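You operate a simulated robot arm through the tools that you are given. There is no shell and no other tool.

The job below is to be done with a simulated two-armed robot. You get a single attempt, and the scene is never put back.

TASK
Pour elder cordial into the glass jug up to its red band.
Fine: hold the bottle while you pull its stopper; afterwards stand it back in its place and push the stopper in again. Set down upright: what you pick out.
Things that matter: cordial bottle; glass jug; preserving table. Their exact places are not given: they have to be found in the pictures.

Only the result counts: the job must be done as asked and must still hold three seconds after the hand-in. Knocking over, shifting, dropping, spilling or breaking anything else fails it. Lids that push on must go on centred and level and be pressed home; caps that screw on are set level and turned clockwise until they are tight.

THE ROBOT
Two 7-joint arms with two-finger parallel grippers on one trunk, on a base that drives. Base frame: it is fixed to the floor where the robot stands at the start and does not move with it; the origin is under the middle of the robot, x ahead of it, y to its left, z up. Units: cm, degrees, N and s.
The left shoulder is at the start at [5.2, 17.4, 126], the right one opposite. With the tool pointing down near the work surface each hand reaches from about 26 to 68 cm from the robot's upright axis, wherever it stands, measured 20 degrees to its own side. Places, roughly: cordial bottle [-25, -175, 100]; glass jug (13x9x11 cm) [-10, -160, 90]; preserving table [-20, -180, 80]. Payload 3.6 kg a hand.
The tool frame of a hand sits at the grasp point between the pads (the TCP): z along the fingers, y along the line on which they close. The tips reach 3 cm beyond it. Largest opening 11 cm; finger width 2, thickness 1; the body of the gripper, 4.8 by 11.2 cm, starts 5.5 cm behind the TCP.
Orientation is that of the tool frame in the base frame, as a unit quaternion [w, x, y, z]. With the fingers straight down and closing along the base's y, the tool's x points along the base's -x, its y along +y and its z along -z.

THE INTERFACE
- The arms move only by the tool jog_arm. It takes "left_plan", "right_plan" or both (then of equal length, played together; a hand with none holds still); each is a list that holds one entry, the list of rows, each a list of 6 numbers: the shift along the base's x, y, z in mm, then the turn, a rotation vector about the base's x, y, z in rad. In form: [[[tx, ty, tz, rx, ry, rz], ...]]. A call has 1 to 20 rows; each row is the pose to reach, as a shift and turn from the pose commanded when the call began. "left_jaw" and "right_jaw" are, for a hand that has rows, the finger opening in mm, from 0 to 110, set as the call begins (left out, the last holds). A row lasts 0.2 s, in which the tool goes at most 5 cm and 8.6 degrees; a call with a longer step from one row to the next is refused whole, and so is a gripper value outside its range. Where a pose cannot be reached the arm comes as near as it can. A force on the tool above 90 N (or 10 N above the force at the start of the call, whichever is more), or a blocked arm, ends the call early, and 0.2 s more pass. Each finger travels about 15.3 cm/s and halts on what it meets, pressing with about 29 N; the grip force reading is that of the motor and also rises with nothing between the fingers. The clock runs only during rows and for 0.2 s after the last one: add rows that repeat a pose to give the fingers time. It gives the time, the measured TCP pose, the force on the tool (base axes), the opening and the grip force at its end, in the units of the frame above (readings bear some noise), with the torque about the TCP (base axes, N m) and any sound that the robot's microphone picked up, and new pictures: "views" is both (left out), scene, wrist or none (wrist: the cameras of the hands that moved).
- Cameras (640 x 400 px; columns grow to the right, rows downward): "scene" is now at [13.5, -0.24, 142.55]; the picture's right is [-0.03, -1.00, 0.00], its down [-0.65, 0.02, -0.76] and it looks along [0.76, -0.02, -0.65] (base axes); focal length 284 px, centre (320, 200). "left" rides on the left gripper at [7.2, -1.7, -10.3] in its tool frame; the picture's right is [0.23, 0.97, 0.00], its down [-0.76, 0.18, -0.62] and it looks along [-0.61, 0.14, 0.78] (tool axes); focal length 222 px, centre (320, 200). "right" rides on the right gripper at [7.2, 1.7, -10.3] in its tool frame; the picture's right is [-0.23, 0.97, 0.00], its down [-0.76, -0.18, -0.62] and it looks along [-0.61, -0.14, 0.78] (tool axes); focal length 222 px, centre (320, 200).
- lift_body(by): slides the trunk up (or, below 0, down) by that many cm; the arms and the scene camera ride with it, the base frame stays. It gives what a move gives, with no picture.
- base_move(legs): drives the robot by 1 to 6 legs, each [ahead, left, turn to the left] in cm, cm and degrees, along the robot's own axes; the way and the turn of a leg run together, so that a leg with both is an arc; at most 150 cm and 180 degrees a leg. The arms and the cameras ride along, it lands a little off, and it stops where it bumps. It gives what a move gives, and a new picture of the scene camera.
- aim_head(pan, tilt): turns the head with the scene camera to pan (to the left, within 86 degrees either way) and tilt (down, from -29 to 69), counted from straight ahead of the robot. It gives what a move gives, and a new picture of the scene camera.
- pixel_to_xyz(camera, pixels): for up to 12 pixels [column, row] of the newest picture of that camera ("zoom" is the newest enlarged one), the place [x, y, z] in the base frame of the surface seen there, good to about 0.2 cm. The clock stands still meanwhile.
- inspect(camera, box): a new picture of the part [left, top, right, bottom] of that camera's present view, enlarged. The clock stands still meanwhile.
- sign_off(): hands the job in; it is judged then, once.

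Unless the task says otherwise, let go and move clear before handing in.

The tools are called after "Request:" by a JSON object that holds its "name" and its "arguments". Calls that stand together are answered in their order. jog_arm: Moves the arms, as the interface text tells. Its arguments: {"type":"object","properties":{"left_plan":{"type":"array"},"left_jaw":{"type":"number"},"right_plan":{"type":"array"},"right_jaw":{"type":"number"},"views":{"type":"string","enum":["both","scene","wrist","none"]}},"required":[]} The other tools are called the same way: lift_body (by) slides the trunk up or down; base_move (legs) drives the base; aim_head (pan, tilt) turns the head that bears the scene camera; pixel_to_xyz (camera, pixels) gives the place of the surface under pixels of a picture; inspect (camera, box) takes an enlarged picture of a part of a camera's view; sign_off () hands the job in.

At the start:

```text
time_s: 0.0
left_tcp_pos: [36.64, 19.17, 123.43]
left_tcp_rot: [0.0, -0.001, 1.0, 0.0]
left_contact_force: [0.7, 0.7, -0.2]
left_torque: [-0.01, -0.05, 0.01]
left_width: 11.02
left_grip_force: 0.0
right_tcp_pos: [36.2, -19.57, 120.28]
right_tcp_rot: [-0.001, 0.0, 1.0, 0.0]
right_contact_force: [0.5, 0.0, -1.2]
right_torque: [0.02, 0.02, 0.0]
right_width: 11.02
right_grip_force: 0.2
trunk travel left (down, up): [-37.5, 38.8]
robot x, y, heading: [0.05, 0.18, -0.1]
head pan, tilt: [-1.7, 40.8]
```

scene: 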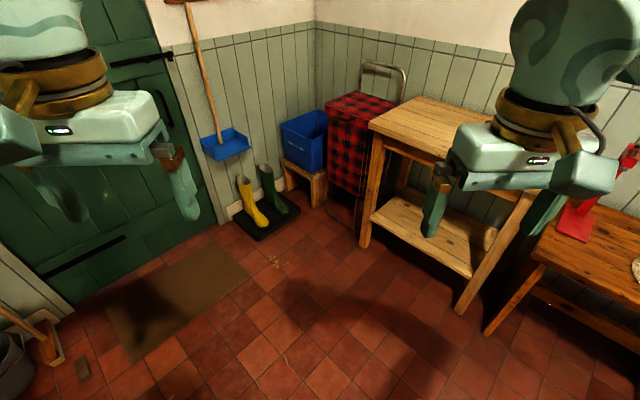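
right: 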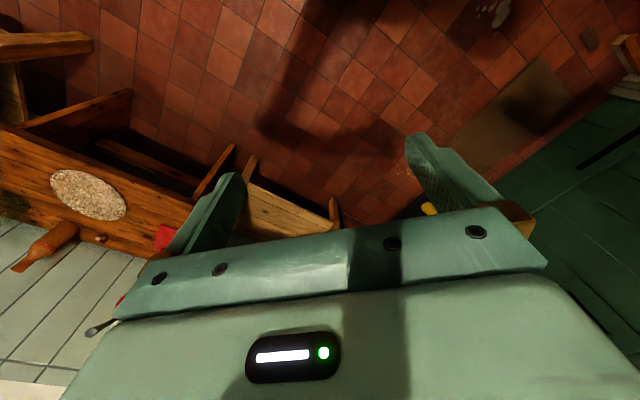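
left: 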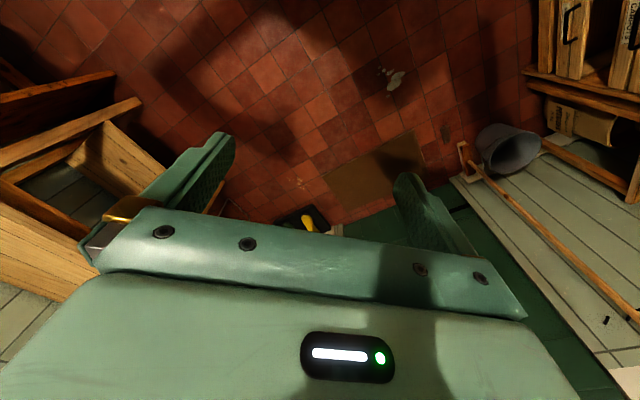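

The scene picture shows a door, wall benches and a table at the right edge; the preserving table should lie far to the right (y≈-180). I turn the head right to look for it.

Request:
{"name": "aim_head", "arguments": {"pan": -85, "tilt": 25}}

```text
time_s: 1.6
left_tcp_pos: [36.47, 19.05, 123.47]
left_tcp_rot: [0.0, -0.001, 1.0, 0.001]
left_contact_force: [0.0, -0.3, 0.5]
left_torque: [-0.01, 0.02, -0.02]
left_width: 11.0
left_grip_force: 0.1
right_tcp_pos: [36.23, -19.56, 120.11]
right_tcp_rot: [-0.001, 0.0, 1.0, 0.0]
right_contact_force: [0.9, -0.8, 0.3]
right_torque: [-0.02, -0.03, 0.03]
right_width: 11.01
right_grip_force: 0.1
trunk travel left (down, up): [-37.5, 38.8]
robot x, y, heading: [-0.09, -0.19, -0.3]
head pan, tilt: [-85.0, 25.0]
```

scene: 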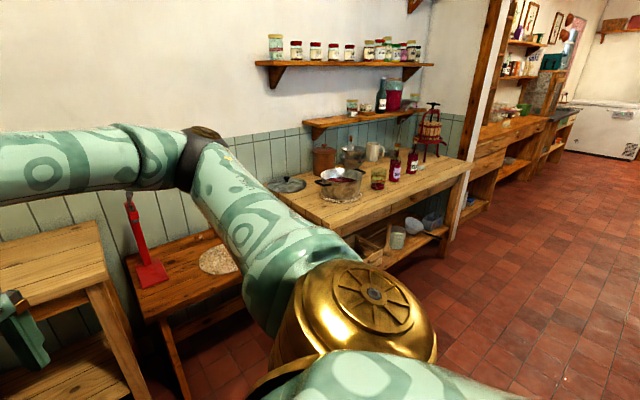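

The preserving table is seen around (380,190) with a pot, jar and bottles. I enlarge that part.

Request:
{"name": "inspect", "arguments": {"camera": "scene", "box": [260, 70, 480, 210]}}

Request:
{"name": "pixel_to_xyz", "arguments": {"camera": "scene", "pixels": [[377, 178], [395, 165], [412, 163], [340, 180], [375, 152], [430, 140], [325, 160], [345, 215], [455, 168], [352, 157], [397, 240], [430, 187]]}}

```text
2.86 times, centred on (370, 140) of scene
```

zoom: 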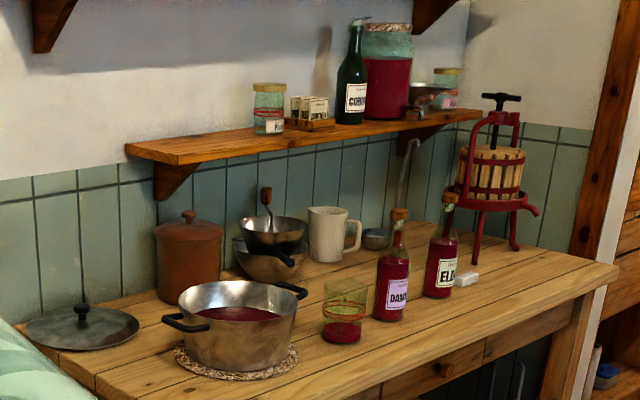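

```text
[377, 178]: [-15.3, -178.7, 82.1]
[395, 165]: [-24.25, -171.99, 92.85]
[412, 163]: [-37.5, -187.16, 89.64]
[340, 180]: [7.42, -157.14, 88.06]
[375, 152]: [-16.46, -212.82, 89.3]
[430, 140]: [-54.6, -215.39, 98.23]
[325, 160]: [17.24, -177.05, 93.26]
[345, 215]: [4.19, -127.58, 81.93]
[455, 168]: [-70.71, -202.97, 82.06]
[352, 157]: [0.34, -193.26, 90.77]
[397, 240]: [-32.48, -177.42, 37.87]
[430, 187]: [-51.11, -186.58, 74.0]
```

The zoom shows two bottles: "DAM…" at (392,275) and "ELD…" at (441,255), the glass jug at (344,312) with a red band, shelf and press behind. I measure the table's edges and objects.

Request:
{"name": "pixel_to_xyz", "arguments": {"camera": "zoom", "pixels": [[617, 266], [480, 330], [400, 372], [330, 398], [344, 340], [344, 290], [392, 215], [392, 320], [447, 195], [440, 296], [466, 278], [556, 250]]}}

Request:
{"name": "pixel_to_xyz", "arguments": {"camera": "scene", "pixels": [[180, 340], [150, 310], [240, 270], [160, 240], [100, 280], [470, 165], [450, 250], [500, 300], [215, 240], [300, 128], [385, 265], [300, 195]]}}

```text
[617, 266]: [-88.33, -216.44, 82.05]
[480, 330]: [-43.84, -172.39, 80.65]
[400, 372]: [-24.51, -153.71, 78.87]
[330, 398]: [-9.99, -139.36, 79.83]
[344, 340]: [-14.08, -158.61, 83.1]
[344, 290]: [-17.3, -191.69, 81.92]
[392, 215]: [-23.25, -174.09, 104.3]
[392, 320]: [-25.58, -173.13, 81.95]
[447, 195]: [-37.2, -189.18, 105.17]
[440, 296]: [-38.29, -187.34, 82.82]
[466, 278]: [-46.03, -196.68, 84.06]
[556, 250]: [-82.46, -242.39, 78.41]
```

```text
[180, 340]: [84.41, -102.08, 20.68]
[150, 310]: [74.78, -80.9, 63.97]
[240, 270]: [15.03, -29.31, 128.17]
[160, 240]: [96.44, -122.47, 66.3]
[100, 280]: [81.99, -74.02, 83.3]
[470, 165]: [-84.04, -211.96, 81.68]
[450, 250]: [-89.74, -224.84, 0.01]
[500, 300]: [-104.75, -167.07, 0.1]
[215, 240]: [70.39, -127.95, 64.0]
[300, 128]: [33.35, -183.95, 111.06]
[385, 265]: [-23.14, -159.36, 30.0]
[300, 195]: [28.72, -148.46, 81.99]
```

The front edge runs along x−y≈129, so the table is turned 45°, with the elder bottle near (-38,-188) and jug near (-14,-160). I turn the robot right by 45° in place first and look again.

Request:
{"name": "base_move", "arguments": {"legs": [[0, 0, -45]]}}

```text
time_s: 4.0
left_tcp_pos: [39.42, -12.03, 123.48]
left_tcp_rot: [0.0, 0.378, 0.926, 0.001]
left_contact_force: [-1.0, -0.8, 0.4]
left_torque: [0.01, -0.04, 0.01]
left_width: 11.0
left_grip_force: 0.1
right_tcp_pos: [12.1, -39.37, 120.33]
right_tcp_rot: [-0.001, 0.378, 0.926, 0.001]
right_contact_force: [0.2, 0.0, -0.6]
right_torque: [-0.01, -0.03, 0.0]
right_width: 11.0
right_grip_force: 0.0
trunk travel left (down, up): [-37.5, 38.8]
robot x, y, heading: [-0.21, -0.29, -44.6]
head pan, tilt: [-85.0, 25.0]
```

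scene: 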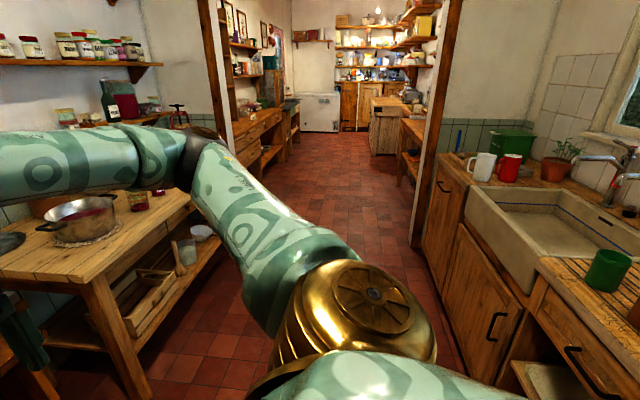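

The sink counter is on the right of the passage ((450,180)-(560,330)); I measure its front and the left table's corner to plan the drive.

Request:
{"name": "pixel_to_xyz", "arguments": {"camera": "scene", "pixels": [[440, 180], [470, 235], [545, 280], [430, 150], [490, 330], [100, 270], [200, 330], [215, 260], [300, 200], [400, 230], [410, 170], [235, 160]]}}

```text
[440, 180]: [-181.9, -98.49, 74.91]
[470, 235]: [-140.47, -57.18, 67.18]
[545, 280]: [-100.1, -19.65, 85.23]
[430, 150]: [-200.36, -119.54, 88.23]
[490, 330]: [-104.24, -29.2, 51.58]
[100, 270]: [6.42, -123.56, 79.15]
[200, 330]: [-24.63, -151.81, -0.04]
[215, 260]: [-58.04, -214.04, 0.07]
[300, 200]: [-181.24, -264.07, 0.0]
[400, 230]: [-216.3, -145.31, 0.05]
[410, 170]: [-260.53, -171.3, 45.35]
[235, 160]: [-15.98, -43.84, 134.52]
```

Counter front is at f≈-58, table front at f≈91 (f along heading -45°), so there's room. I drive right 140 cm and ahead 20 cm, then look.

Request:
{"name": "base_move", "arguments": {"legs": [[20, -140, 0]]}}

Request:
{"name": "aim_head", "arguments": {"pan": 0, "tilt": 35}}

```text
time_s: 10.9
left_tcp_pos: [-42.39, -124.19, 123.58]
left_tcp_rot: [0.001, 0.374, 0.927, 0.0]
left_contact_force: [-0.1, -0.2, -0.7]
left_torque: [-0.01, -0.03, 0.0]
left_width: 11.01
left_grip_force: 0.1
right_tcp_pos: [-69.5, -151.58, 120.17]
right_tcp_rot: [-0.001, 0.375, 0.927, 0.0]
right_contact_force: [0.1, 0.1, 0.0]
right_torque: [-0.02, 0.01, -0.01]
right_width: 11.0
right_grip_force: 0.1
trunk travel left (down, up): [-37.5, 38.8]
robot x, y, heading: [-81.85, -112.82, -44.1]
head pan, tilt: [-85.0, 25.0]
```

scene: 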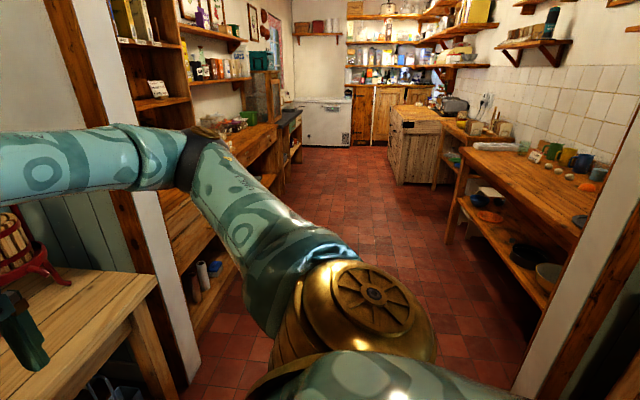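

```text
time_s: 12.5
left_tcp_pos: [-42.32, -124.13, 123.51]
left_tcp_rot: [0.0, 0.374, 0.927, 0.0]
left_contact_force: [-1.4, -0.1, -0.7]
left_torque: [-0.01, 0.04, 0.0]
left_width: 11.02
left_grip_force: 0.0
right_tcp_pos: [-69.54, -151.71, 120.23]
right_tcp_rot: [0.0, 0.376, 0.927, 0.0]
right_contact_force: [0.8, 0.5, 0.7]
right_torque: [-0.03, -0.01, -0.03]
right_width: 11.02
right_grip_force: 0.0
trunk travel left (down, up): [-37.5, 38.8]
robot x, y, heading: [-81.53, -112.44, -44.2]
head pan, tilt: [0.0, 35.0]
```

scene: 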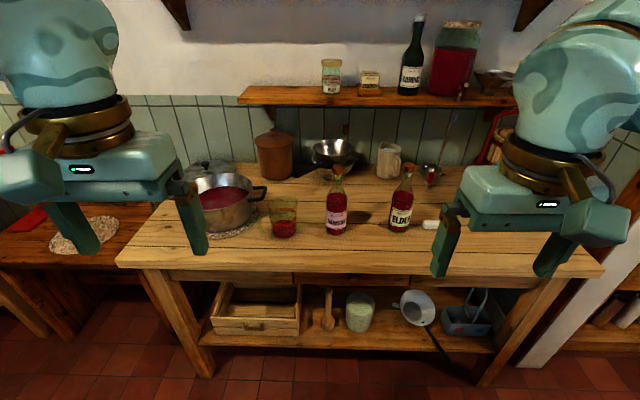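

Request:
{"name": "inspect", "arguments": {"camera": "scene", "box": [230, 140, 460, 270]}}

Request:
{"name": "inspect", "arguments": {"camera": "scene", "box": [230, 0, 540, 120]}}

```text
2.78 times, centred on (345, 205) of scene
```

zoom: 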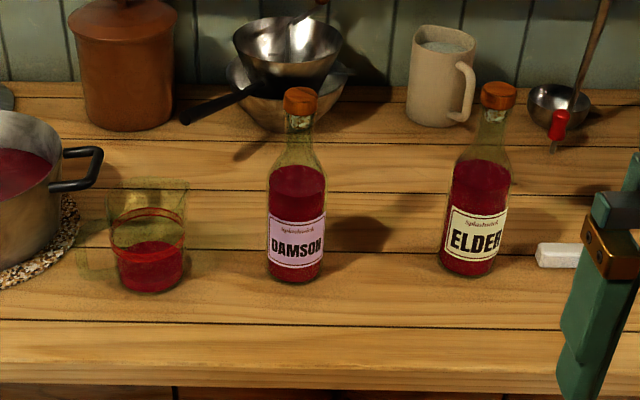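

```text
2.06 times, centred on (385, 60) of scene
```

zoom: 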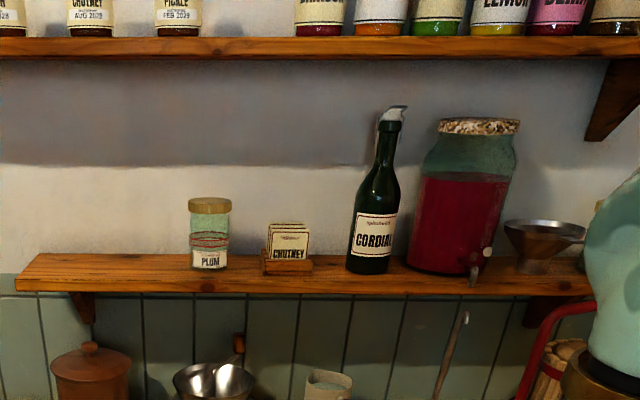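

The zoom makes it clear: "ELDER" bottle at zoom (475,200) and "DAMSON" at (297,200); the jug at (150,240) has its liquid at about y=250 and the red band at y≈225. I drive closer so that the right shoulder faces the elder bottle and the left one the jug.

Request:
{"name": "base_move", "arguments": {"legs": [[26, -6, -0.8]]}}

Request:
{"name": "aim_head", "arguments": {"pan": 0, "tilt": 42}}

```text
time_s: 14.4
left_tcp_pos: [-27.91, -146.97, 123.41]
left_tcp_rot: [0.0, 0.379, 0.925, 0.0]
left_contact_force: [0.3, -0.6, 0.6]
left_torque: [0.02, 0.0, 0.01]
left_width: 11.01
left_grip_force: 0.1
right_tcp_pos: [-55.39, -174.38, 120.19]
right_tcp_rot: [-0.001, 0.378, 0.926, 0.0]
right_contact_force: [0.4, 0.7, -0.7]
right_torque: [0.0, 0.06, 0.0]
right_width: 10.98
right_grip_force: 0.1
trunk travel left (down, up): [-37.5, 38.8]
robot x, y, heading: [-67.48, -134.82, -44.6]
head pan, tilt: [0.0, 35.0]
```

scene: 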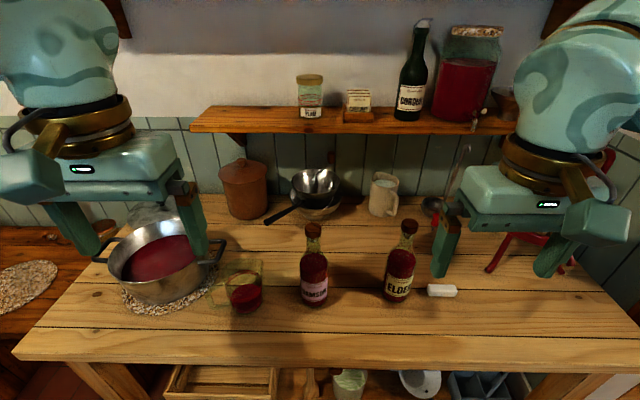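

```text
time_s: 15.1
left_tcp_pos: [-28.08, -146.92, 123.48]
left_tcp_rot: [0.0, 0.378, 0.926, 0.001]
left_contact_force: [-0.4, 0.0, 0.1]
left_torque: [-0.02, -0.01, -0.02]
left_width: 11.0
left_grip_force: 0.0
right_tcp_pos: [-55.29, -174.16, 120.29]
right_tcp_rot: [0.0, 0.379, 0.925, 0.001]
right_contact_force: [-0.9, 0.5, 0.1]
right_torque: [-0.06, -0.01, 0.01]
right_width: 11.01
right_grip_force: 0.1
trunk travel left (down, up): [-37.5, 38.8]
robot x, y, heading: [-67.45, -134.79, -44.6]
head pan, tilt: [0.0, 42.0]
```

scene: 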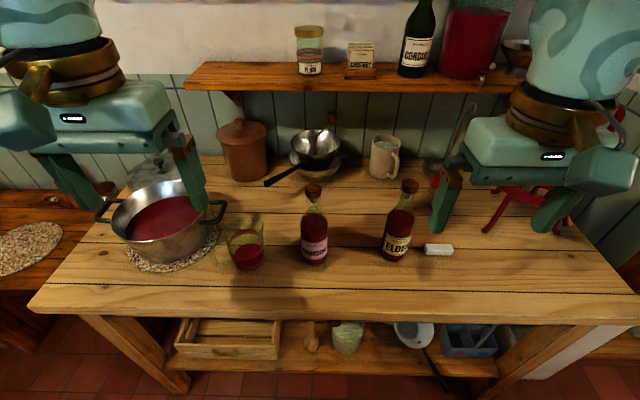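

The robot now stands at f≈47.6, l≈-143 facing the table. I enlarge the jug and the elder bottle to measure them.

Request:
{"name": "inspect", "arguments": {"camera": "scene", "box": [370, 165, 470, 275]}}

Request:
{"name": "pixel_to_xyz", "arguments": {"camera": "scene", "pixels": [[410, 183], [410, 188], [403, 215], [400, 235], [392, 258], [384, 250], [413, 235], [437, 249], [314, 188], [315, 250], [407, 198]]}}

```text
3.64 times, centred on (420, 220) of scene
```

zoom: 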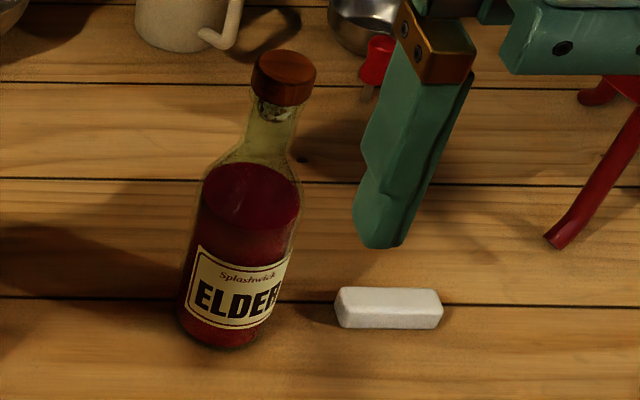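

```text
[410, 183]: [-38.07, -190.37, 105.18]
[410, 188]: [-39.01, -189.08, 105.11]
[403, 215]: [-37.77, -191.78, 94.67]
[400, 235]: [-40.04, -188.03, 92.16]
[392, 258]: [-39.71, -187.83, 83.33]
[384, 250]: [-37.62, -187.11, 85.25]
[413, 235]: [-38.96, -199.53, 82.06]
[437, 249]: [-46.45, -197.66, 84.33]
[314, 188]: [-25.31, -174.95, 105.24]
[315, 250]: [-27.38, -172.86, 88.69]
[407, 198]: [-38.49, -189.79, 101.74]
```

The stopper's top is at zoom (284,65), neck at (278,110), with a cork inside the neck. I measure more points on the bottle in the zoom.

Request:
{"name": "pixel_to_xyz", "arguments": {"camera": "zoom", "pixels": [[284, 64], [258, 62], [312, 66], [284, 53], [283, 80], [283, 98], [262, 85], [306, 90], [282, 108], [300, 100], [241, 260], [230, 345]]}}

Request:
{"name": "inspect", "arguments": {"camera": "scene", "box": [200, 190, 300, 290]}}

```text
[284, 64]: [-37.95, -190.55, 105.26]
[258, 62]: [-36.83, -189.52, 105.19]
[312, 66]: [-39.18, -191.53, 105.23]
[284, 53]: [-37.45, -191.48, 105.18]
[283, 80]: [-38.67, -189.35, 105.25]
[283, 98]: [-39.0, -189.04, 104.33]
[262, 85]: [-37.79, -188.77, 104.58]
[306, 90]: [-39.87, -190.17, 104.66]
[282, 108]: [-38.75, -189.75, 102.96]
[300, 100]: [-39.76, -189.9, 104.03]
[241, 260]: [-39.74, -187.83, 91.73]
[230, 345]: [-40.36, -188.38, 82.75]
```

```text
4.00 times, centred on (250, 240) of scene
```

zoom: 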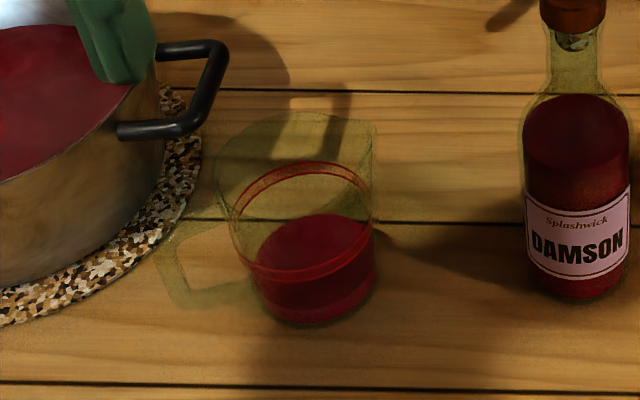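

The jug is at zoom (305,220): rim from (215,160) to (377,125), handle on its left (190,260), red band ellipse about (302,220), liquid surface at about (315,245). I measure those points.

Request:
{"name": "pixel_to_xyz", "arguments": {"camera": "zoom", "pixels": [[300, 272], [232, 225], [370, 222], [315, 170], [315, 235], [310, 300], [215, 168], [375, 126], [300, 114], [185, 300], [165, 240], [368, 285]]}}

```text
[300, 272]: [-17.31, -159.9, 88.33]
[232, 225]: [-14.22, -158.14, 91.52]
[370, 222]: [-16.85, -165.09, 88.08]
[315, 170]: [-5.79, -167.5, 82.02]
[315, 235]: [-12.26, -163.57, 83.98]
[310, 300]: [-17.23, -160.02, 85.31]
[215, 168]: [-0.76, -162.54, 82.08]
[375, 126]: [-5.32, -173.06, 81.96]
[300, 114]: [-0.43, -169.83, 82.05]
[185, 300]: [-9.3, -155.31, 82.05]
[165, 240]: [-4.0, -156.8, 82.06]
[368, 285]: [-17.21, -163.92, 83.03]
```

Bottle axis comes out at about (-38.0,-190.5), stopper top z=105.2, diameter ≈3.2; jug centre about (-13.9,-162.2), band at z≈88.3. I bring the left hand, fingers pitched up to nearly horizontal, to a point in front of the elder bottle, and the right hand above the stopper.

Request:
{"name": "jog_arm", "arguments": {"left_plan": [[[-16.6, -28.1, -22, -0.0735, -0.0746, 0], [-33.2, -56.3, -44, -0.147, -0.149, 0], [-49.9, -84.4, -66, -0.2205, -0.2238, 0], [-66.5, -112.5, -88, -0.294, -0.2983, 0], [-83.1, -140.6, -110, -0.3675, -0.3729, 0], [-99.7, -168.8, -132, -0.441, -0.4475, 0], [-116.3, -196.9, -154, -0.5145, -0.5221, 0], [-132.9, -225, -176, -0.588, -0.5967, 0], [-149.6, -253.1, -198, -0.6615, -0.6713, 0], [-166.2, -281.3, -220, -0.735, -0.7458, 0], [-182.8, -309.4, -242, -0.8085, -0.8204, 0], [-199.4, -337.5, -265, -0.882, -0.895, 0], [-199.4, -337.5, -265, -0.882, -0.895, 0]]], "right_plan": [[[0, 0, 25, 0, 0, 0], [0, 0, 50, 0, 0, 0], [0, 0, 80, 0, 0, 0], [17, -16, 100, 0, 0, 0], [34, -32, 100, 0, 0, 0], [51, -48, 100, 0, 0, 0], [69, -65, 100, 0, 0, 0], [86, -81, 100, 0, 0, 0], [104, -98, 100, 0, 0, 0], [121, -114, 100, 0, 0, 0], [138, -130, 100, 0, 0, 0], [156, -147, 100, 0, 0, 0], [173, -163, 100, 0, 0, 0]]], "left_jaw": 90, "right_jaw": 55, "views": "both"}}

```text
time_s: 17.9
left_tcp_pos: [-37.97, -178.35, 105.3]
left_tcp_rot: [0.525, 0.312, 0.761, -0.217]
left_contact_force: [1.1, -0.7, 0.1]
left_torque: [-0.02, 0.0, 0.01]
left_width: 9.0
left_grip_force: 0.1
left hand out of reach, approached as far as the arm can: row 10, 11, 12, 13
right_tcp_pos: [-41.88, -183.92, 124.77]
right_tcp_rot: [0.0, 0.379, 0.925, 0.0]
right_contact_force: [-0.1, 0.3, 0.1]
right_torque: [-0.01, 0.03, -0.01]
right_width: 5.53
right_grip_force: 0.0
right hand out of reach, approached as far as the arm can: row 8, 9, 10, 11, 12, 13
trunk travel left (down, up): [-37.5, 38.8]
robot x, y, heading: [-67.16, -134.71, -44.5]
head pan, tilt: [0.0, 42.0]
```

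scene: 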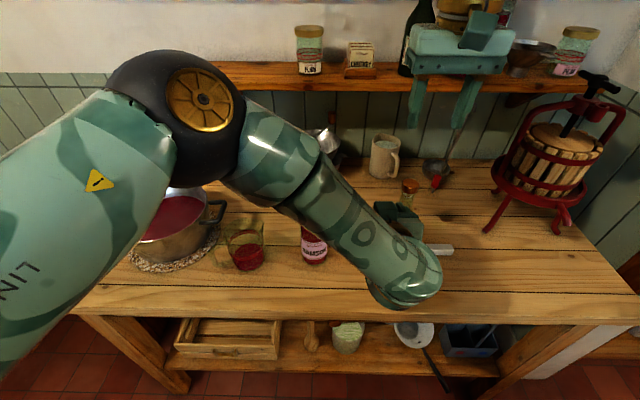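
right: 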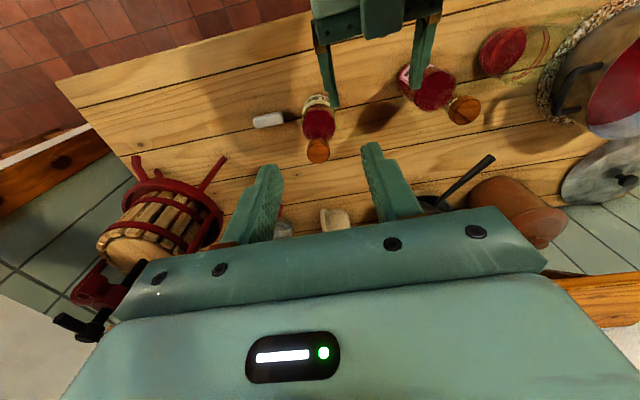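
left: 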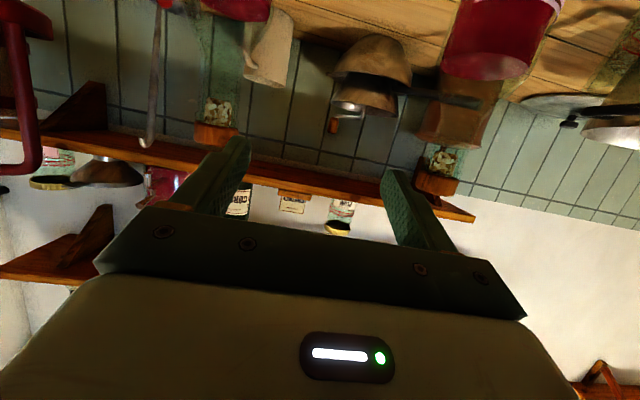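

The left hand stopped at (-38,-178,105) and the right at (-42,-184,125): both "out of reach" with these orientations (right probably too high, left too cramped near the body). I back the left hand off to the left and up first and see how the commanded pose is counted.

Request:
{"name": "jog_arm", "arguments": {"left_plan": [[[23, 24, 20, 0, 0, 0], [47, 48, 40, 0, 0, 0], [70, 71, 60, 0, 0, 0], [70, 71, 60, 0, 0, 0]]], "views": "scene"}}

```text
time_s: 18.9
left_tcp_pos: [-30.93, -171.13, 111.43]
left_tcp_rot: [0.544, 0.306, 0.749, -0.224]
left_contact_force: [0.7, -0.2, -0.4]
left_torque: [-0.01, 0.03, 0.02]
left_width: 9.0
left_grip_force: 0.0
right_tcp_pos: [-42.04, -183.87, 124.6]
right_tcp_rot: [-0.001, 0.378, 0.926, 0.0]
right_contact_force: [0.3, -0.2, -0.4]
right_torque: [0.03, -0.01, 0.02]
right_width: 5.49
right_grip_force: 0.0
trunk travel left (down, up): [-37.5, 38.8]
robot x, y, heading: [-67.34, -134.96, -44.4]
head pan, tilt: [0.0, 42.0]
```

scene: 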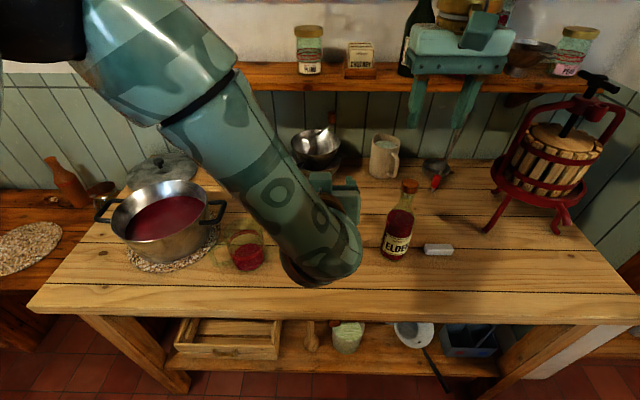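

The commanded pose is the one actually reached, so shifts count from there. I raise and pull both hands back, then lower the trunk so the forearms can lie flatter.

Request:
{"name": "jog_arm", "arguments": {"left_plan": [[[0, 0, 40, 0, 0, 0], [-33, 33, 60, 0, 0, 0], [-66, 66, 70, 0, 0, 0], [-100, 98, 70, 0, 0, 0], [-100, 98, 70, 0, 0, 0]]], "right_plan": [[[-10, 10, 10, 0, 0, 0], [-30, 30, 30, 0, 0, 0], [-50, 50, 40, 0, 0, 0], [-70, 70, 40, 0, 0, 0], [-70, 70, 40, 0, 0, 0]]], "views": "none"}}

Request:
{"name": "lift_body", "arguments": {"by": -15}}

```text
refused: row 2 steps farther than a row can; nothing moved
```

```text
time_s: 20.7
left_tcp_pos: [-30.64, -170.86, 96.62]
left_tcp_rot: [0.544, 0.305, 0.749, -0.223]
left_contact_force: [-0.2, 0.1, 0.0]
left_torque: [-0.02, 0.0, 0.03]
left_width: 9.01
left_grip_force: 0.0
right_tcp_pos: [-41.76, -184.15, 110.06]
right_tcp_rot: [0.0, 0.378, 0.926, 0.0]
right_contact_force: [-0.7, -0.1, 0.1]
right_torque: [-0.05, -0.01, -0.03]
right_width: 5.5
right_grip_force: 0.1
trunk travel left (down, up): [-22.5, 53.8]
robot x, y, heading: [-67.48, -135.14, -44.5]
head pan, tilt: [0.0, 42.0]
```

The jog was refused (one row too long) yet the lift ran; forces are near zero, so nothing was touched, but the left hand is now low beside the damson bottle. I look before moving.

Request:
{"name": "inspect", "arguments": {"camera": "scene", "box": [200, 100, 520, 300]}}

Request:
{"name": "inspect", "arguments": {"camera": "right", "box": [0, 0, 640, 400]}}

Request:
{"name": "inspect", "arguments": {"camera": "left", "box": [0, 0, 640, 400]}}

```text
2.00 times, centred on (360, 200) of scene
```

zoom: 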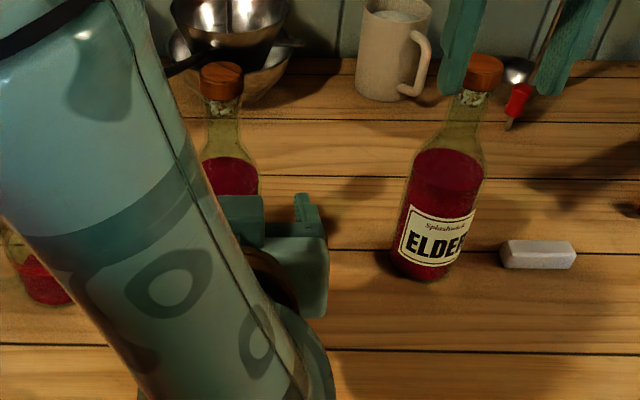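

```text
1.00 times, centred on (320, 200) of right (not enlarged: the box is as wide or as high as the picture)
```

zoom: 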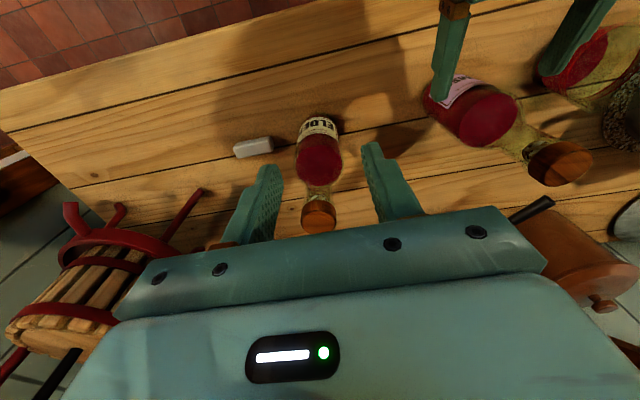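

```text
1.00 times, centred on (320, 200) of left (not enlarged: the box is as wide or as high as the picture)
```

zoom: 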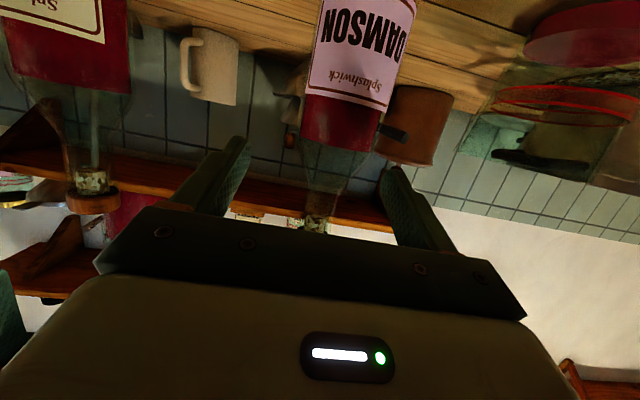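

The damson bottle (zoom left view, (350,120)) stands untouched between the open left fingers. I retreat straight back, then go right with a 30° right yaw to a point before the elder bottle; the right hand is raised meanwhile.

Request:
{"name": "jog_arm", "arguments": {"left_plan": [[[-32, 31.6, 0, 0, 0, 0], [-64, 63, 0, 0, 0, 0], [-96, 95, 0, 0, 0, 0], [-99, 53, -5, 0, 0, -0.131], [-102, 12, -10, 0, 0, -0.262], [-106, -30, -15, 0, 0, -0.393], [-109, -71, -20, 0, 0, -0.524], [-109, -71, -20, 0, 0, -0.524]]], "right_plan": [[[0, 0, 20, 0, 0, 0], [0, 0, 40, 0, 0, 0], [0, 0, 40, 0, 0, 0], [0, 0, 40, 0, 0, 0], [0, 0, 40, 0, 0, 0], [0, 0, 40, 0, 0, 0], [0, 0, 40, 0, 0, 0], [0, 0, 40, 0, 0, 0]]], "views": "both"}}

```text
time_s: 21.6
left_tcp_pos: [-34.14, -164.7, 98.69]
left_tcp_rot: [0.59, 0.267, 0.733, -0.206]
left_contact_force: [-0.4, 0.4, 0.5]
left_torque: [-0.02, 0.0, -0.01]
left_width: 9.01
left_grip_force: 0.1
left hand out of reach, approached as far as the arm can: row 3, 4
right_tcp_pos: [-41.96, -184.22, 113.88]
right_tcp_rot: [0.0, 0.378, 0.926, 0.0]
right_contact_force: [-1.3, 0.2, -1.1]
right_torque: [-0.01, -0.05, -0.04]
right_width: 5.5
right_grip_force: 0.0
trunk travel left (down, up): [-22.5, 53.8]
robot x, y, heading: [-67.4, -134.94, -44.7]
head pan, tilt: [0.0, 42.0]
stopped in row 4 (left hand): the arm was blocked; the commanded pose is now the measured one
```

scene: 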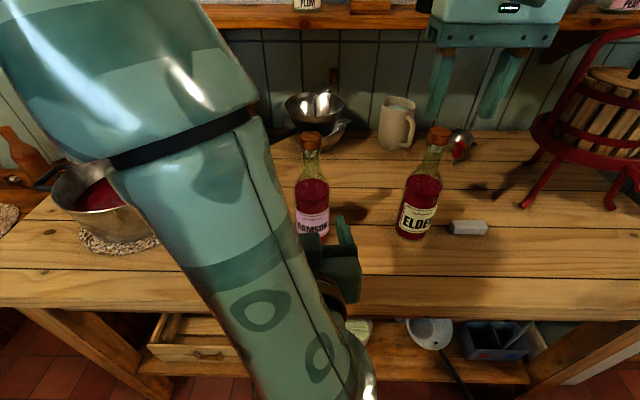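
right: 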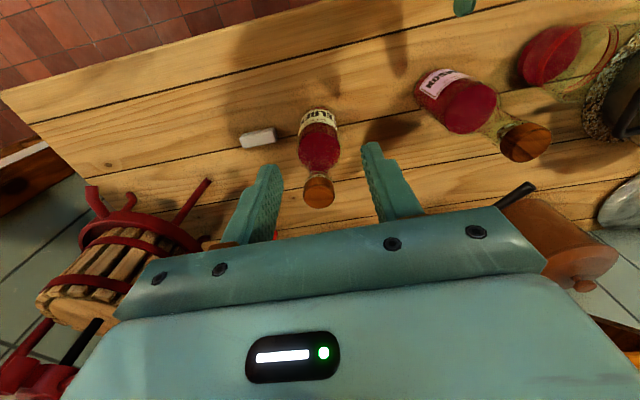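
left: 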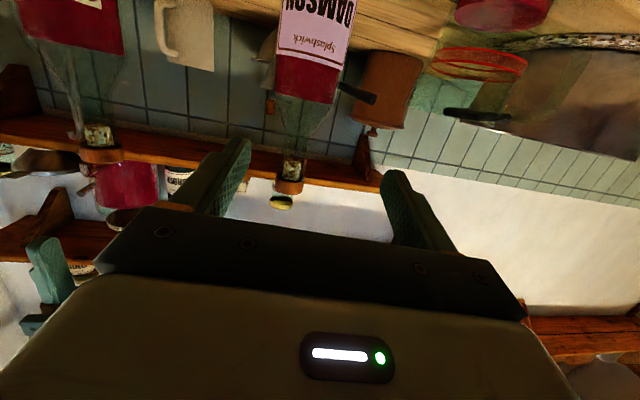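

The left arm was blocked in row 4 at (-34,-165,98.7), so this pose is too close to the body. I look at the arm itself with the head turned to see what it meets.

Request:
{"name": "aim_head", "arguments": {"pan": 10, "tilt": 66}}

```text
time_s: 22.5
left_tcp_pos: [-34.04, -164.66, 98.56]
left_tcp_rot: [0.59, 0.267, 0.733, -0.206]
left_contact_force: [-0.2, -0.2, -0.2]
left_torque: [0.0, -0.01, 0.02]
left_width: 8.99
left_grip_force: 0.0
right_tcp_pos: [-41.69, -184.23, 113.87]
right_tcp_rot: [-0.001, 0.379, 0.926, 0.001]
right_contact_force: [0.0, -0.2, -0.2]
right_torque: [0.01, 0.01, -0.02]
right_width: 5.53
right_grip_force: 0.1
trunk travel left (down, up): [-22.5, 53.8]
robot x, y, heading: [-67.18, -134.72, -44.5]
head pan, tilt: [10.0, 66.0]
```

scene: 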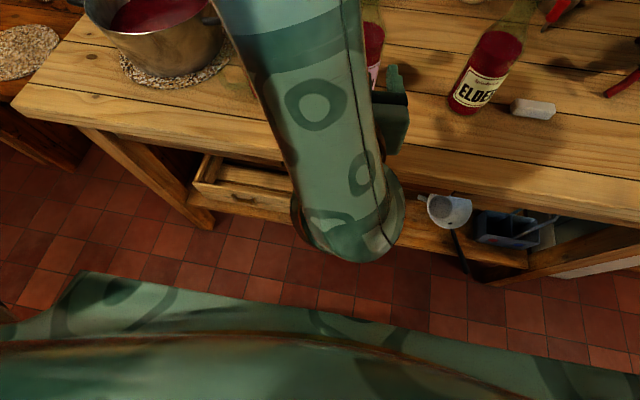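

I measure the wrist end (345,235), forearm (310,110) and table edge near it.

Request:
{"name": "pixel_to_xyz", "arguments": {"camera": "scene", "pixels": [[345, 240], [310, 110], [265, 20], [385, 200], [390, 130], [300, 215], [250, 290], [320, 310], [150, 320], [430, 190], [250, 165]]}}

```text
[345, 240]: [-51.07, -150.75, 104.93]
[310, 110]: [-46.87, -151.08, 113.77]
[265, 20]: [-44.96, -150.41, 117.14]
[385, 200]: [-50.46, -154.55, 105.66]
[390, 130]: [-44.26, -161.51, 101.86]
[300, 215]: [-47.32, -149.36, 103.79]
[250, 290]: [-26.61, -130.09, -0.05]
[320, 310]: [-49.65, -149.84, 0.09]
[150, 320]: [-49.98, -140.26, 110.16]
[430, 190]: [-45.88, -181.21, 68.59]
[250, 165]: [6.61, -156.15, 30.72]
```

The wrist (z≈104, f≈70) sits close to the robot's own chest, so that was the block. I now go forward-right with a 35° yaw to a nearer pre-grasp point in front of the elder bottle.

Request:
{"name": "jog_arm", "arguments": {"left_plan": [[[-8, -30, -5, 0, 0, -0.12], [-22, -60, -15, 0, 0, -0.245], [-40, -90, -28, 0, 0, -0.37], [-56, -120, -42, 0, 0, -0.49], [-71, -147, -56, 0, 0, -0.614], [-71, -147, -56, 0, 0, -0.614]]], "views": "both"}}

```text
time_s: 23.9
left_tcp_pos: [-43.38, -182.12, 102.85]
left_tcp_rot: [0.488, 0.481, 0.64, -0.348]
left_contact_force: [-0.4, 0.2, 0.0]
left_torque: [-0.01, -0.01, 0.0]
left_width: 9.01
left_grip_force: 0.2
left hand out of reach, approached as far as the arm can: row 1, 2, 3, 4, 5, 6
right_tcp_pos: [-41.75, -184.15, 113.82]
right_tcp_rot: [0.0, 0.379, 0.925, 0.0]
right_contact_force: [0.0, 0.5, -0.1]
right_torque: [0.01, -0.03, 0.03]
right_width: 5.49
right_grip_force: 0.0
trunk travel left (down, up): [-22.5, 53.8]
robot x, y, heading: [-67.55, -134.82, -44.5]
head pan, tilt: [10.0, 66.0]
```

scene: 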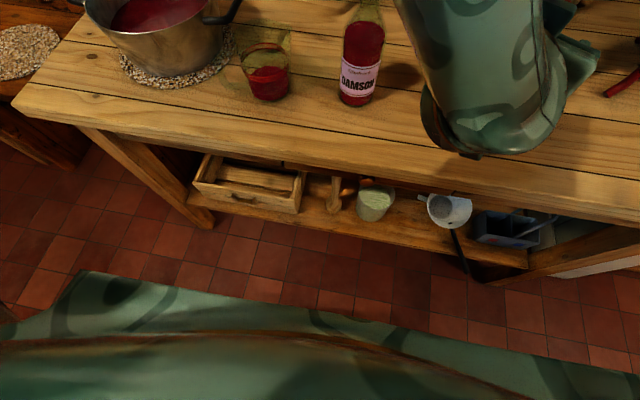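
left: 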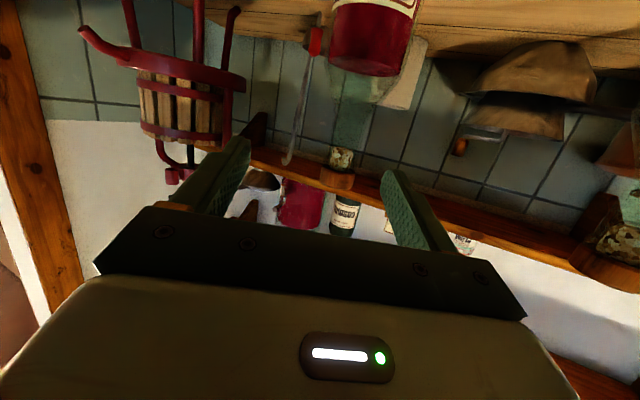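

Orientation is right now (fingers ≈16° below level, heading -72°) and the elder bottle is seen between the fingers at left image (345,120), but the hand is 10 cm too high. I first lift and pitch the right hand, then lower the trunk 11 cm with the arms unchanged.

Request:
{"name": "jog_arm", "arguments": {"right_plan": [[[2, -9, 20, -0.092, -0.093, 0], [5, -18, 40, -0.184, -0.187, 0], [8, -28, 60, -0.276, -0.28, 0], [10, -37, 72, -0.368, -0.373, 0], [10, -37, 72, -0.368, -0.373, 0]]], "right_jaw": 60, "views": "wrist"}}

```text
time_s: 25.1
left_tcp_pos: [-43.34, -182.11, 102.78]
left_tcp_rot: [0.488, 0.48, 0.641, -0.347]
left_contact_force: [0.1, 0.3, 0.1]
left_torque: [-0.02, 0.0, -0.02]
left_width: 9.0
left_grip_force: 0.0
right_tcp_pos: [-40.63, -187.86, 121.1]
right_tcp_rot: [0.24, 0.365, 0.894, -0.099]
right_contact_force: [-0.3, -0.7, -0.1]
right_torque: [0.0, 0.03, 0.0]
right_width: 6.0
right_grip_force: 0.1
trunk travel left (down, up): [-22.5, 53.8]
robot x, y, heading: [-67.5, -134.89, -44.7]
head pan, tilt: [10.0, 66.0]
```

right: 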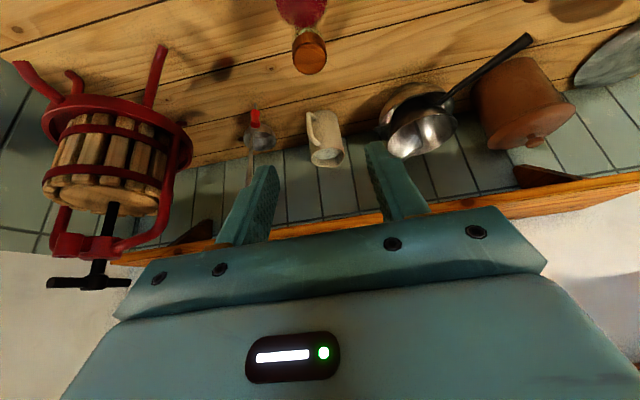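

Right hand is at (-40.6,-187.9,121) as commanded with the stopper seen at (309,50). Now the trunk goes down 11 cm.

Request:
{"name": "lift_body", "arguments": {"by": -11}}

Request:
{"name": "aim_head", "arguments": {"pan": -12, "tilt": 40}}

Request:
{"name": "inspect", "arguments": {"camera": "left", "box": [0, 0, 640, 400]}}

```text
time_s: 26.5
left_tcp_pos: [-43.24, -182.13, 91.95]
left_tcp_rot: [0.489, 0.48, 0.64, -0.348]
left_contact_force: [0.8, 0.7, 0.3]
left_torque: [-0.02, 0.02, 0.01]
left_width: 9.01
left_grip_force: 0.1
right_tcp_pos: [-40.79, -187.86, 110.06]
right_tcp_rot: [0.24, 0.365, 0.894, -0.098]
right_contact_force: [0.3, 0.0, 0.2]
right_torque: [0.03, -0.02, -0.01]
right_width: 6.03
right_grip_force: 0.1
trunk travel left (down, up): [-11.5, 64.8]
robot x, y, heading: [-67.42, -135.04, -44.6]
head pan, tilt: [10.0, 66.0]
```

```text
time_s: 27.4
left_tcp_pos: [-43.23, -182.08, 91.99]
left_tcp_rot: [0.488, 0.48, 0.641, -0.347]
left_contact_force: [-0.2, -0.1, -0.1]
left_torque: [0.02, -0.02, -0.01]
left_width: 9.02
left_grip_force: 0.1
right_tcp_pos: [-40.76, -187.89, 110.03]
right_tcp_rot: [0.237, 0.367, 0.894, -0.099]
right_contact_force: [-0.3, -0.1, 0.1]
right_torque: [-0.01, 0.01, 0.01]
right_width: 6.0
right_grip_force: 0.1
trunk travel left (down, up): [-11.5, 64.8]
robot x, y, heading: [-67.32, -134.89, -44.4]
head pan, tilt: [-12.0, 40.0]
```

scene: 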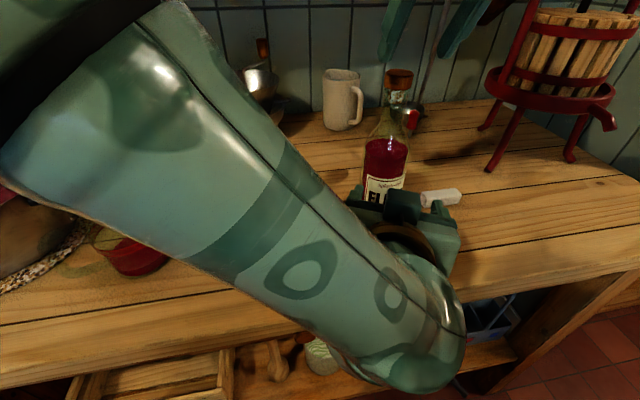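

```text
1.00 times, centred on (320, 200) of left (not enlarged: the box is as wide or as high as the picture)
```

zoom: 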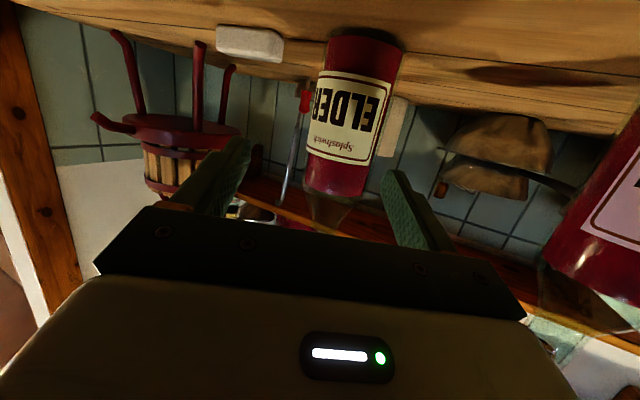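

The bottle is in view between the fingers at left image (350,120); I measure its surface from this camera to align.

Request:
{"name": "pixel_to_xyz", "arguments": {"camera": "left", "pixels": [[350, 110], [318, 110], [385, 110], [340, 170], [312, 170], [368, 170], [345, 215], [360, 60]]}}

Request:
{"name": "inspect", "arguments": {"camera": "right", "box": [200, 0, 440, 200]}}

```text
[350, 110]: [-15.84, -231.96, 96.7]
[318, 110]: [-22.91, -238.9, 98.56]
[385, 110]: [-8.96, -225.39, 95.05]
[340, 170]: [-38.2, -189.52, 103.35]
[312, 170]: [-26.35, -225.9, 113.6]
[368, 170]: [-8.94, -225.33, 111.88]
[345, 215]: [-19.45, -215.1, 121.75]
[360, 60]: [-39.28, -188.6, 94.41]
```

```text
2.00 times, centred on (320, 100) of right
```

zoom: 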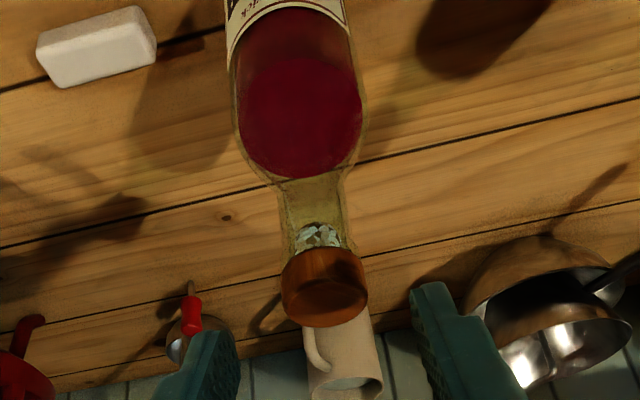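

The left pixels belonged to the older picture; I take a fresh enlargement of the left camera and measure on that.

Request:
{"name": "inspect", "arguments": {"camera": "left", "box": [240, 0, 480, 200]}}

Request:
{"name": "pixel_to_xyz", "arguments": {"camera": "zoom", "pixels": [[220, 220], [170, 220], [270, 220], [210, 360], [150, 360], [250, 360], [225, 100], [165, 100], [300, 100]]}}

```text
2.00 times, centred on (360, 100) of left
```

zoom: 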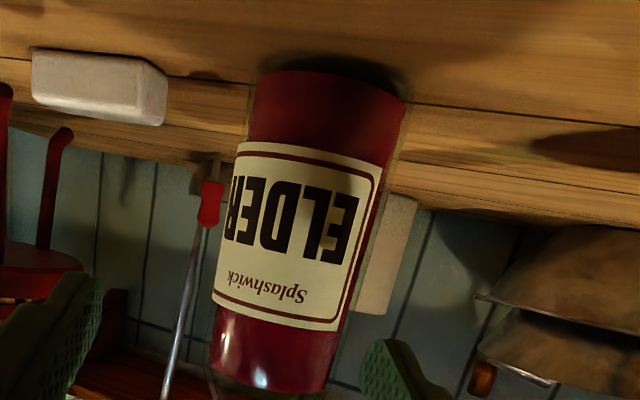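

```text
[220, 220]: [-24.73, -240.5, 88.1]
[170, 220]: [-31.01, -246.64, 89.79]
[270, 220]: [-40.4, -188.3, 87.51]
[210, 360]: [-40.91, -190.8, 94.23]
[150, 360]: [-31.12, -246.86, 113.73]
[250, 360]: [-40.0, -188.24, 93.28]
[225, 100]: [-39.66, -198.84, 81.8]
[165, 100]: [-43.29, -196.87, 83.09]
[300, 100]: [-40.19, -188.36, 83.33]
```

Bottle surface points fit a centre of about (-38.05,-190.5) with radius ≈3.1; the left hand is 2.4 cm off to one side. I shift sideways, then go forward 9.6 cm to straddle the bottle.

Request:
{"name": "jog_arm", "arguments": {"left_plan": [[[12, 4, 0, 0, 0, 0], [23, 7, 0, 0, 0, 0], [31, -18, 0, 0, 0, 0], [38, -43, 0, 0, 0, 0], [45, -66, 0, 0, 0, 0], [52, -84, 0, 0, 0, 0], [52, -84, 0, 0, 0, 0]]], "views": "both"}}

```text
time_s: 29.0
left_tcp_pos: [-37.99, -190.6, 92.06]
left_tcp_rot: [0.489, 0.48, 0.64, -0.347]
left_contact_force: [-0.3, -0.3, 0.6]
left_torque: [-0.03, -0.02, -0.01]
left_width: 8.98
left_grip_force: 0.0
right_tcp_pos: [-40.79, -187.91, 109.95]
right_tcp_rot: [0.24, 0.366, 0.893, -0.099]
right_contact_force: [0.3, 0.1, 0.9]
right_torque: [-0.03, 0.01, 0.0]
right_width: 6.01
right_grip_force: 0.1
trunk travel left (down, up): [-11.5, 64.8]
robot x, y, heading: [-67.48, -134.39, -44.3]
head pan, tilt: [-12.0, 40.0]
```

scene: 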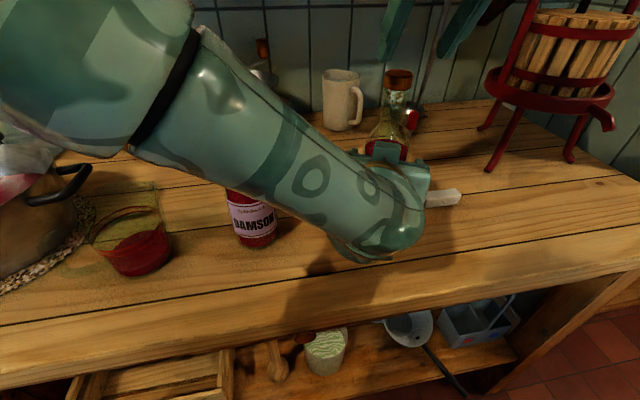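
left: 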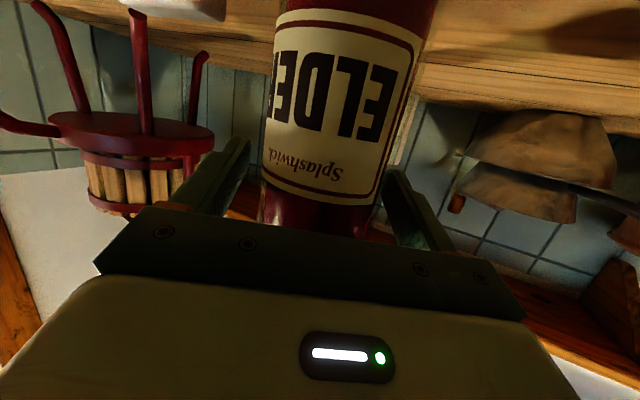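

The fingers straddle the bottle at z=92 with no force. I close the left hand on it.

Request:
{"name": "jog_arm", "arguments": {"left_plan": [[[0, 0, 0, 0, 0, 0], [0, 0, 0, 0, 0, 0], [0, 0, 0, 0, 0, 0]]], "left_jaw": 45, "views": "both"}}

```text
time_s: 29.8
left_tcp_pos: [-38.02, -190.5, 92.15]
left_tcp_rot: [0.489, 0.48, 0.641, -0.347]
left_contact_force: [1.3, -2.0, 1.3]
left_torque: [-0.29, 0.08, 0.08]
left_width: 6.62
left_grip_force: 29.0
right_tcp_pos: [-40.71, -188.07, 109.97]
right_tcp_rot: [0.238, 0.366, 0.894, -0.098]
right_contact_force: [0.6, -0.2, 0.3]
right_torque: [0.0, 0.01, 0.02]
right_width: 6.02
right_grip_force: 0.0
trunk travel left (down, up): [-11.5, 64.8]
robot x, y, heading: [-67.18, -134.87, -44.3]
head pan, tilt: [-12.0, 40.0]
```

scene: 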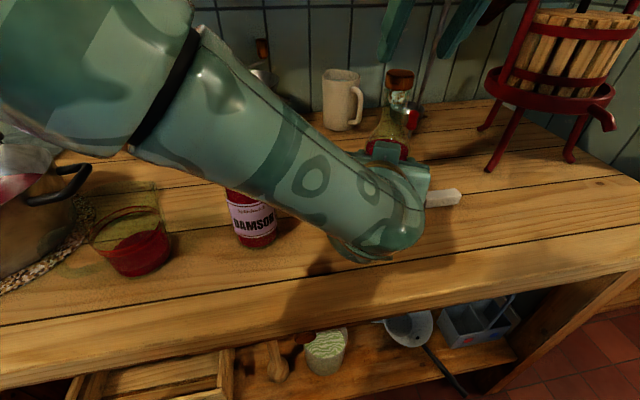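
left: 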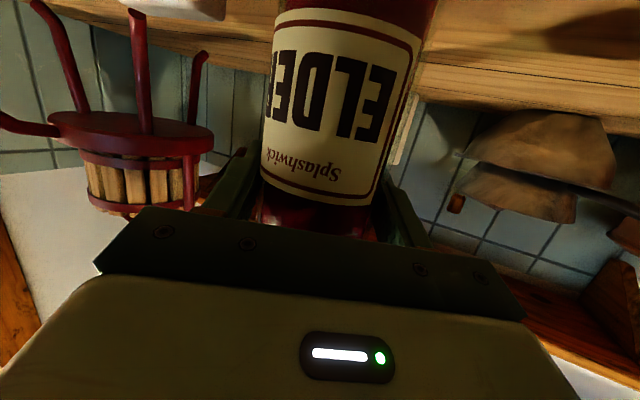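

Gripped: width 6.62 cm at 29 N. Now I measure the stopper with the right camera for the other hand.

Request:
{"name": "inspect", "arguments": {"camera": "right", "box": [220, 60, 420, 200]}}

Request:
{"name": "pixel_to_xyz", "arguments": {"camera": "zoom", "pixels": [[320, 250], [280, 240], [365, 240], [325, 290], [325, 215], [295, 280], [350, 280], [320, 300]]}}

```text
2.86 times, centred on (320, 130) of right
```

zoom: 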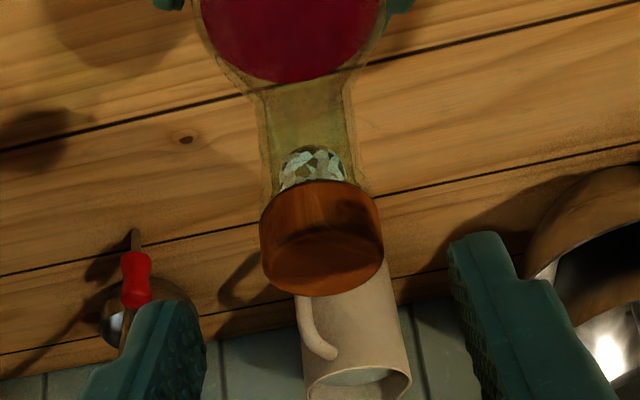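

```text
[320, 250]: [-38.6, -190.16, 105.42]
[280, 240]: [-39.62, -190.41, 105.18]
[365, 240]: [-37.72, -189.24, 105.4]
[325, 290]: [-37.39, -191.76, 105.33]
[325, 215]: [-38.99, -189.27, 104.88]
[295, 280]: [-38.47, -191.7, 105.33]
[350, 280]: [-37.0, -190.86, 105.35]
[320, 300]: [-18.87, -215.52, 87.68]
```

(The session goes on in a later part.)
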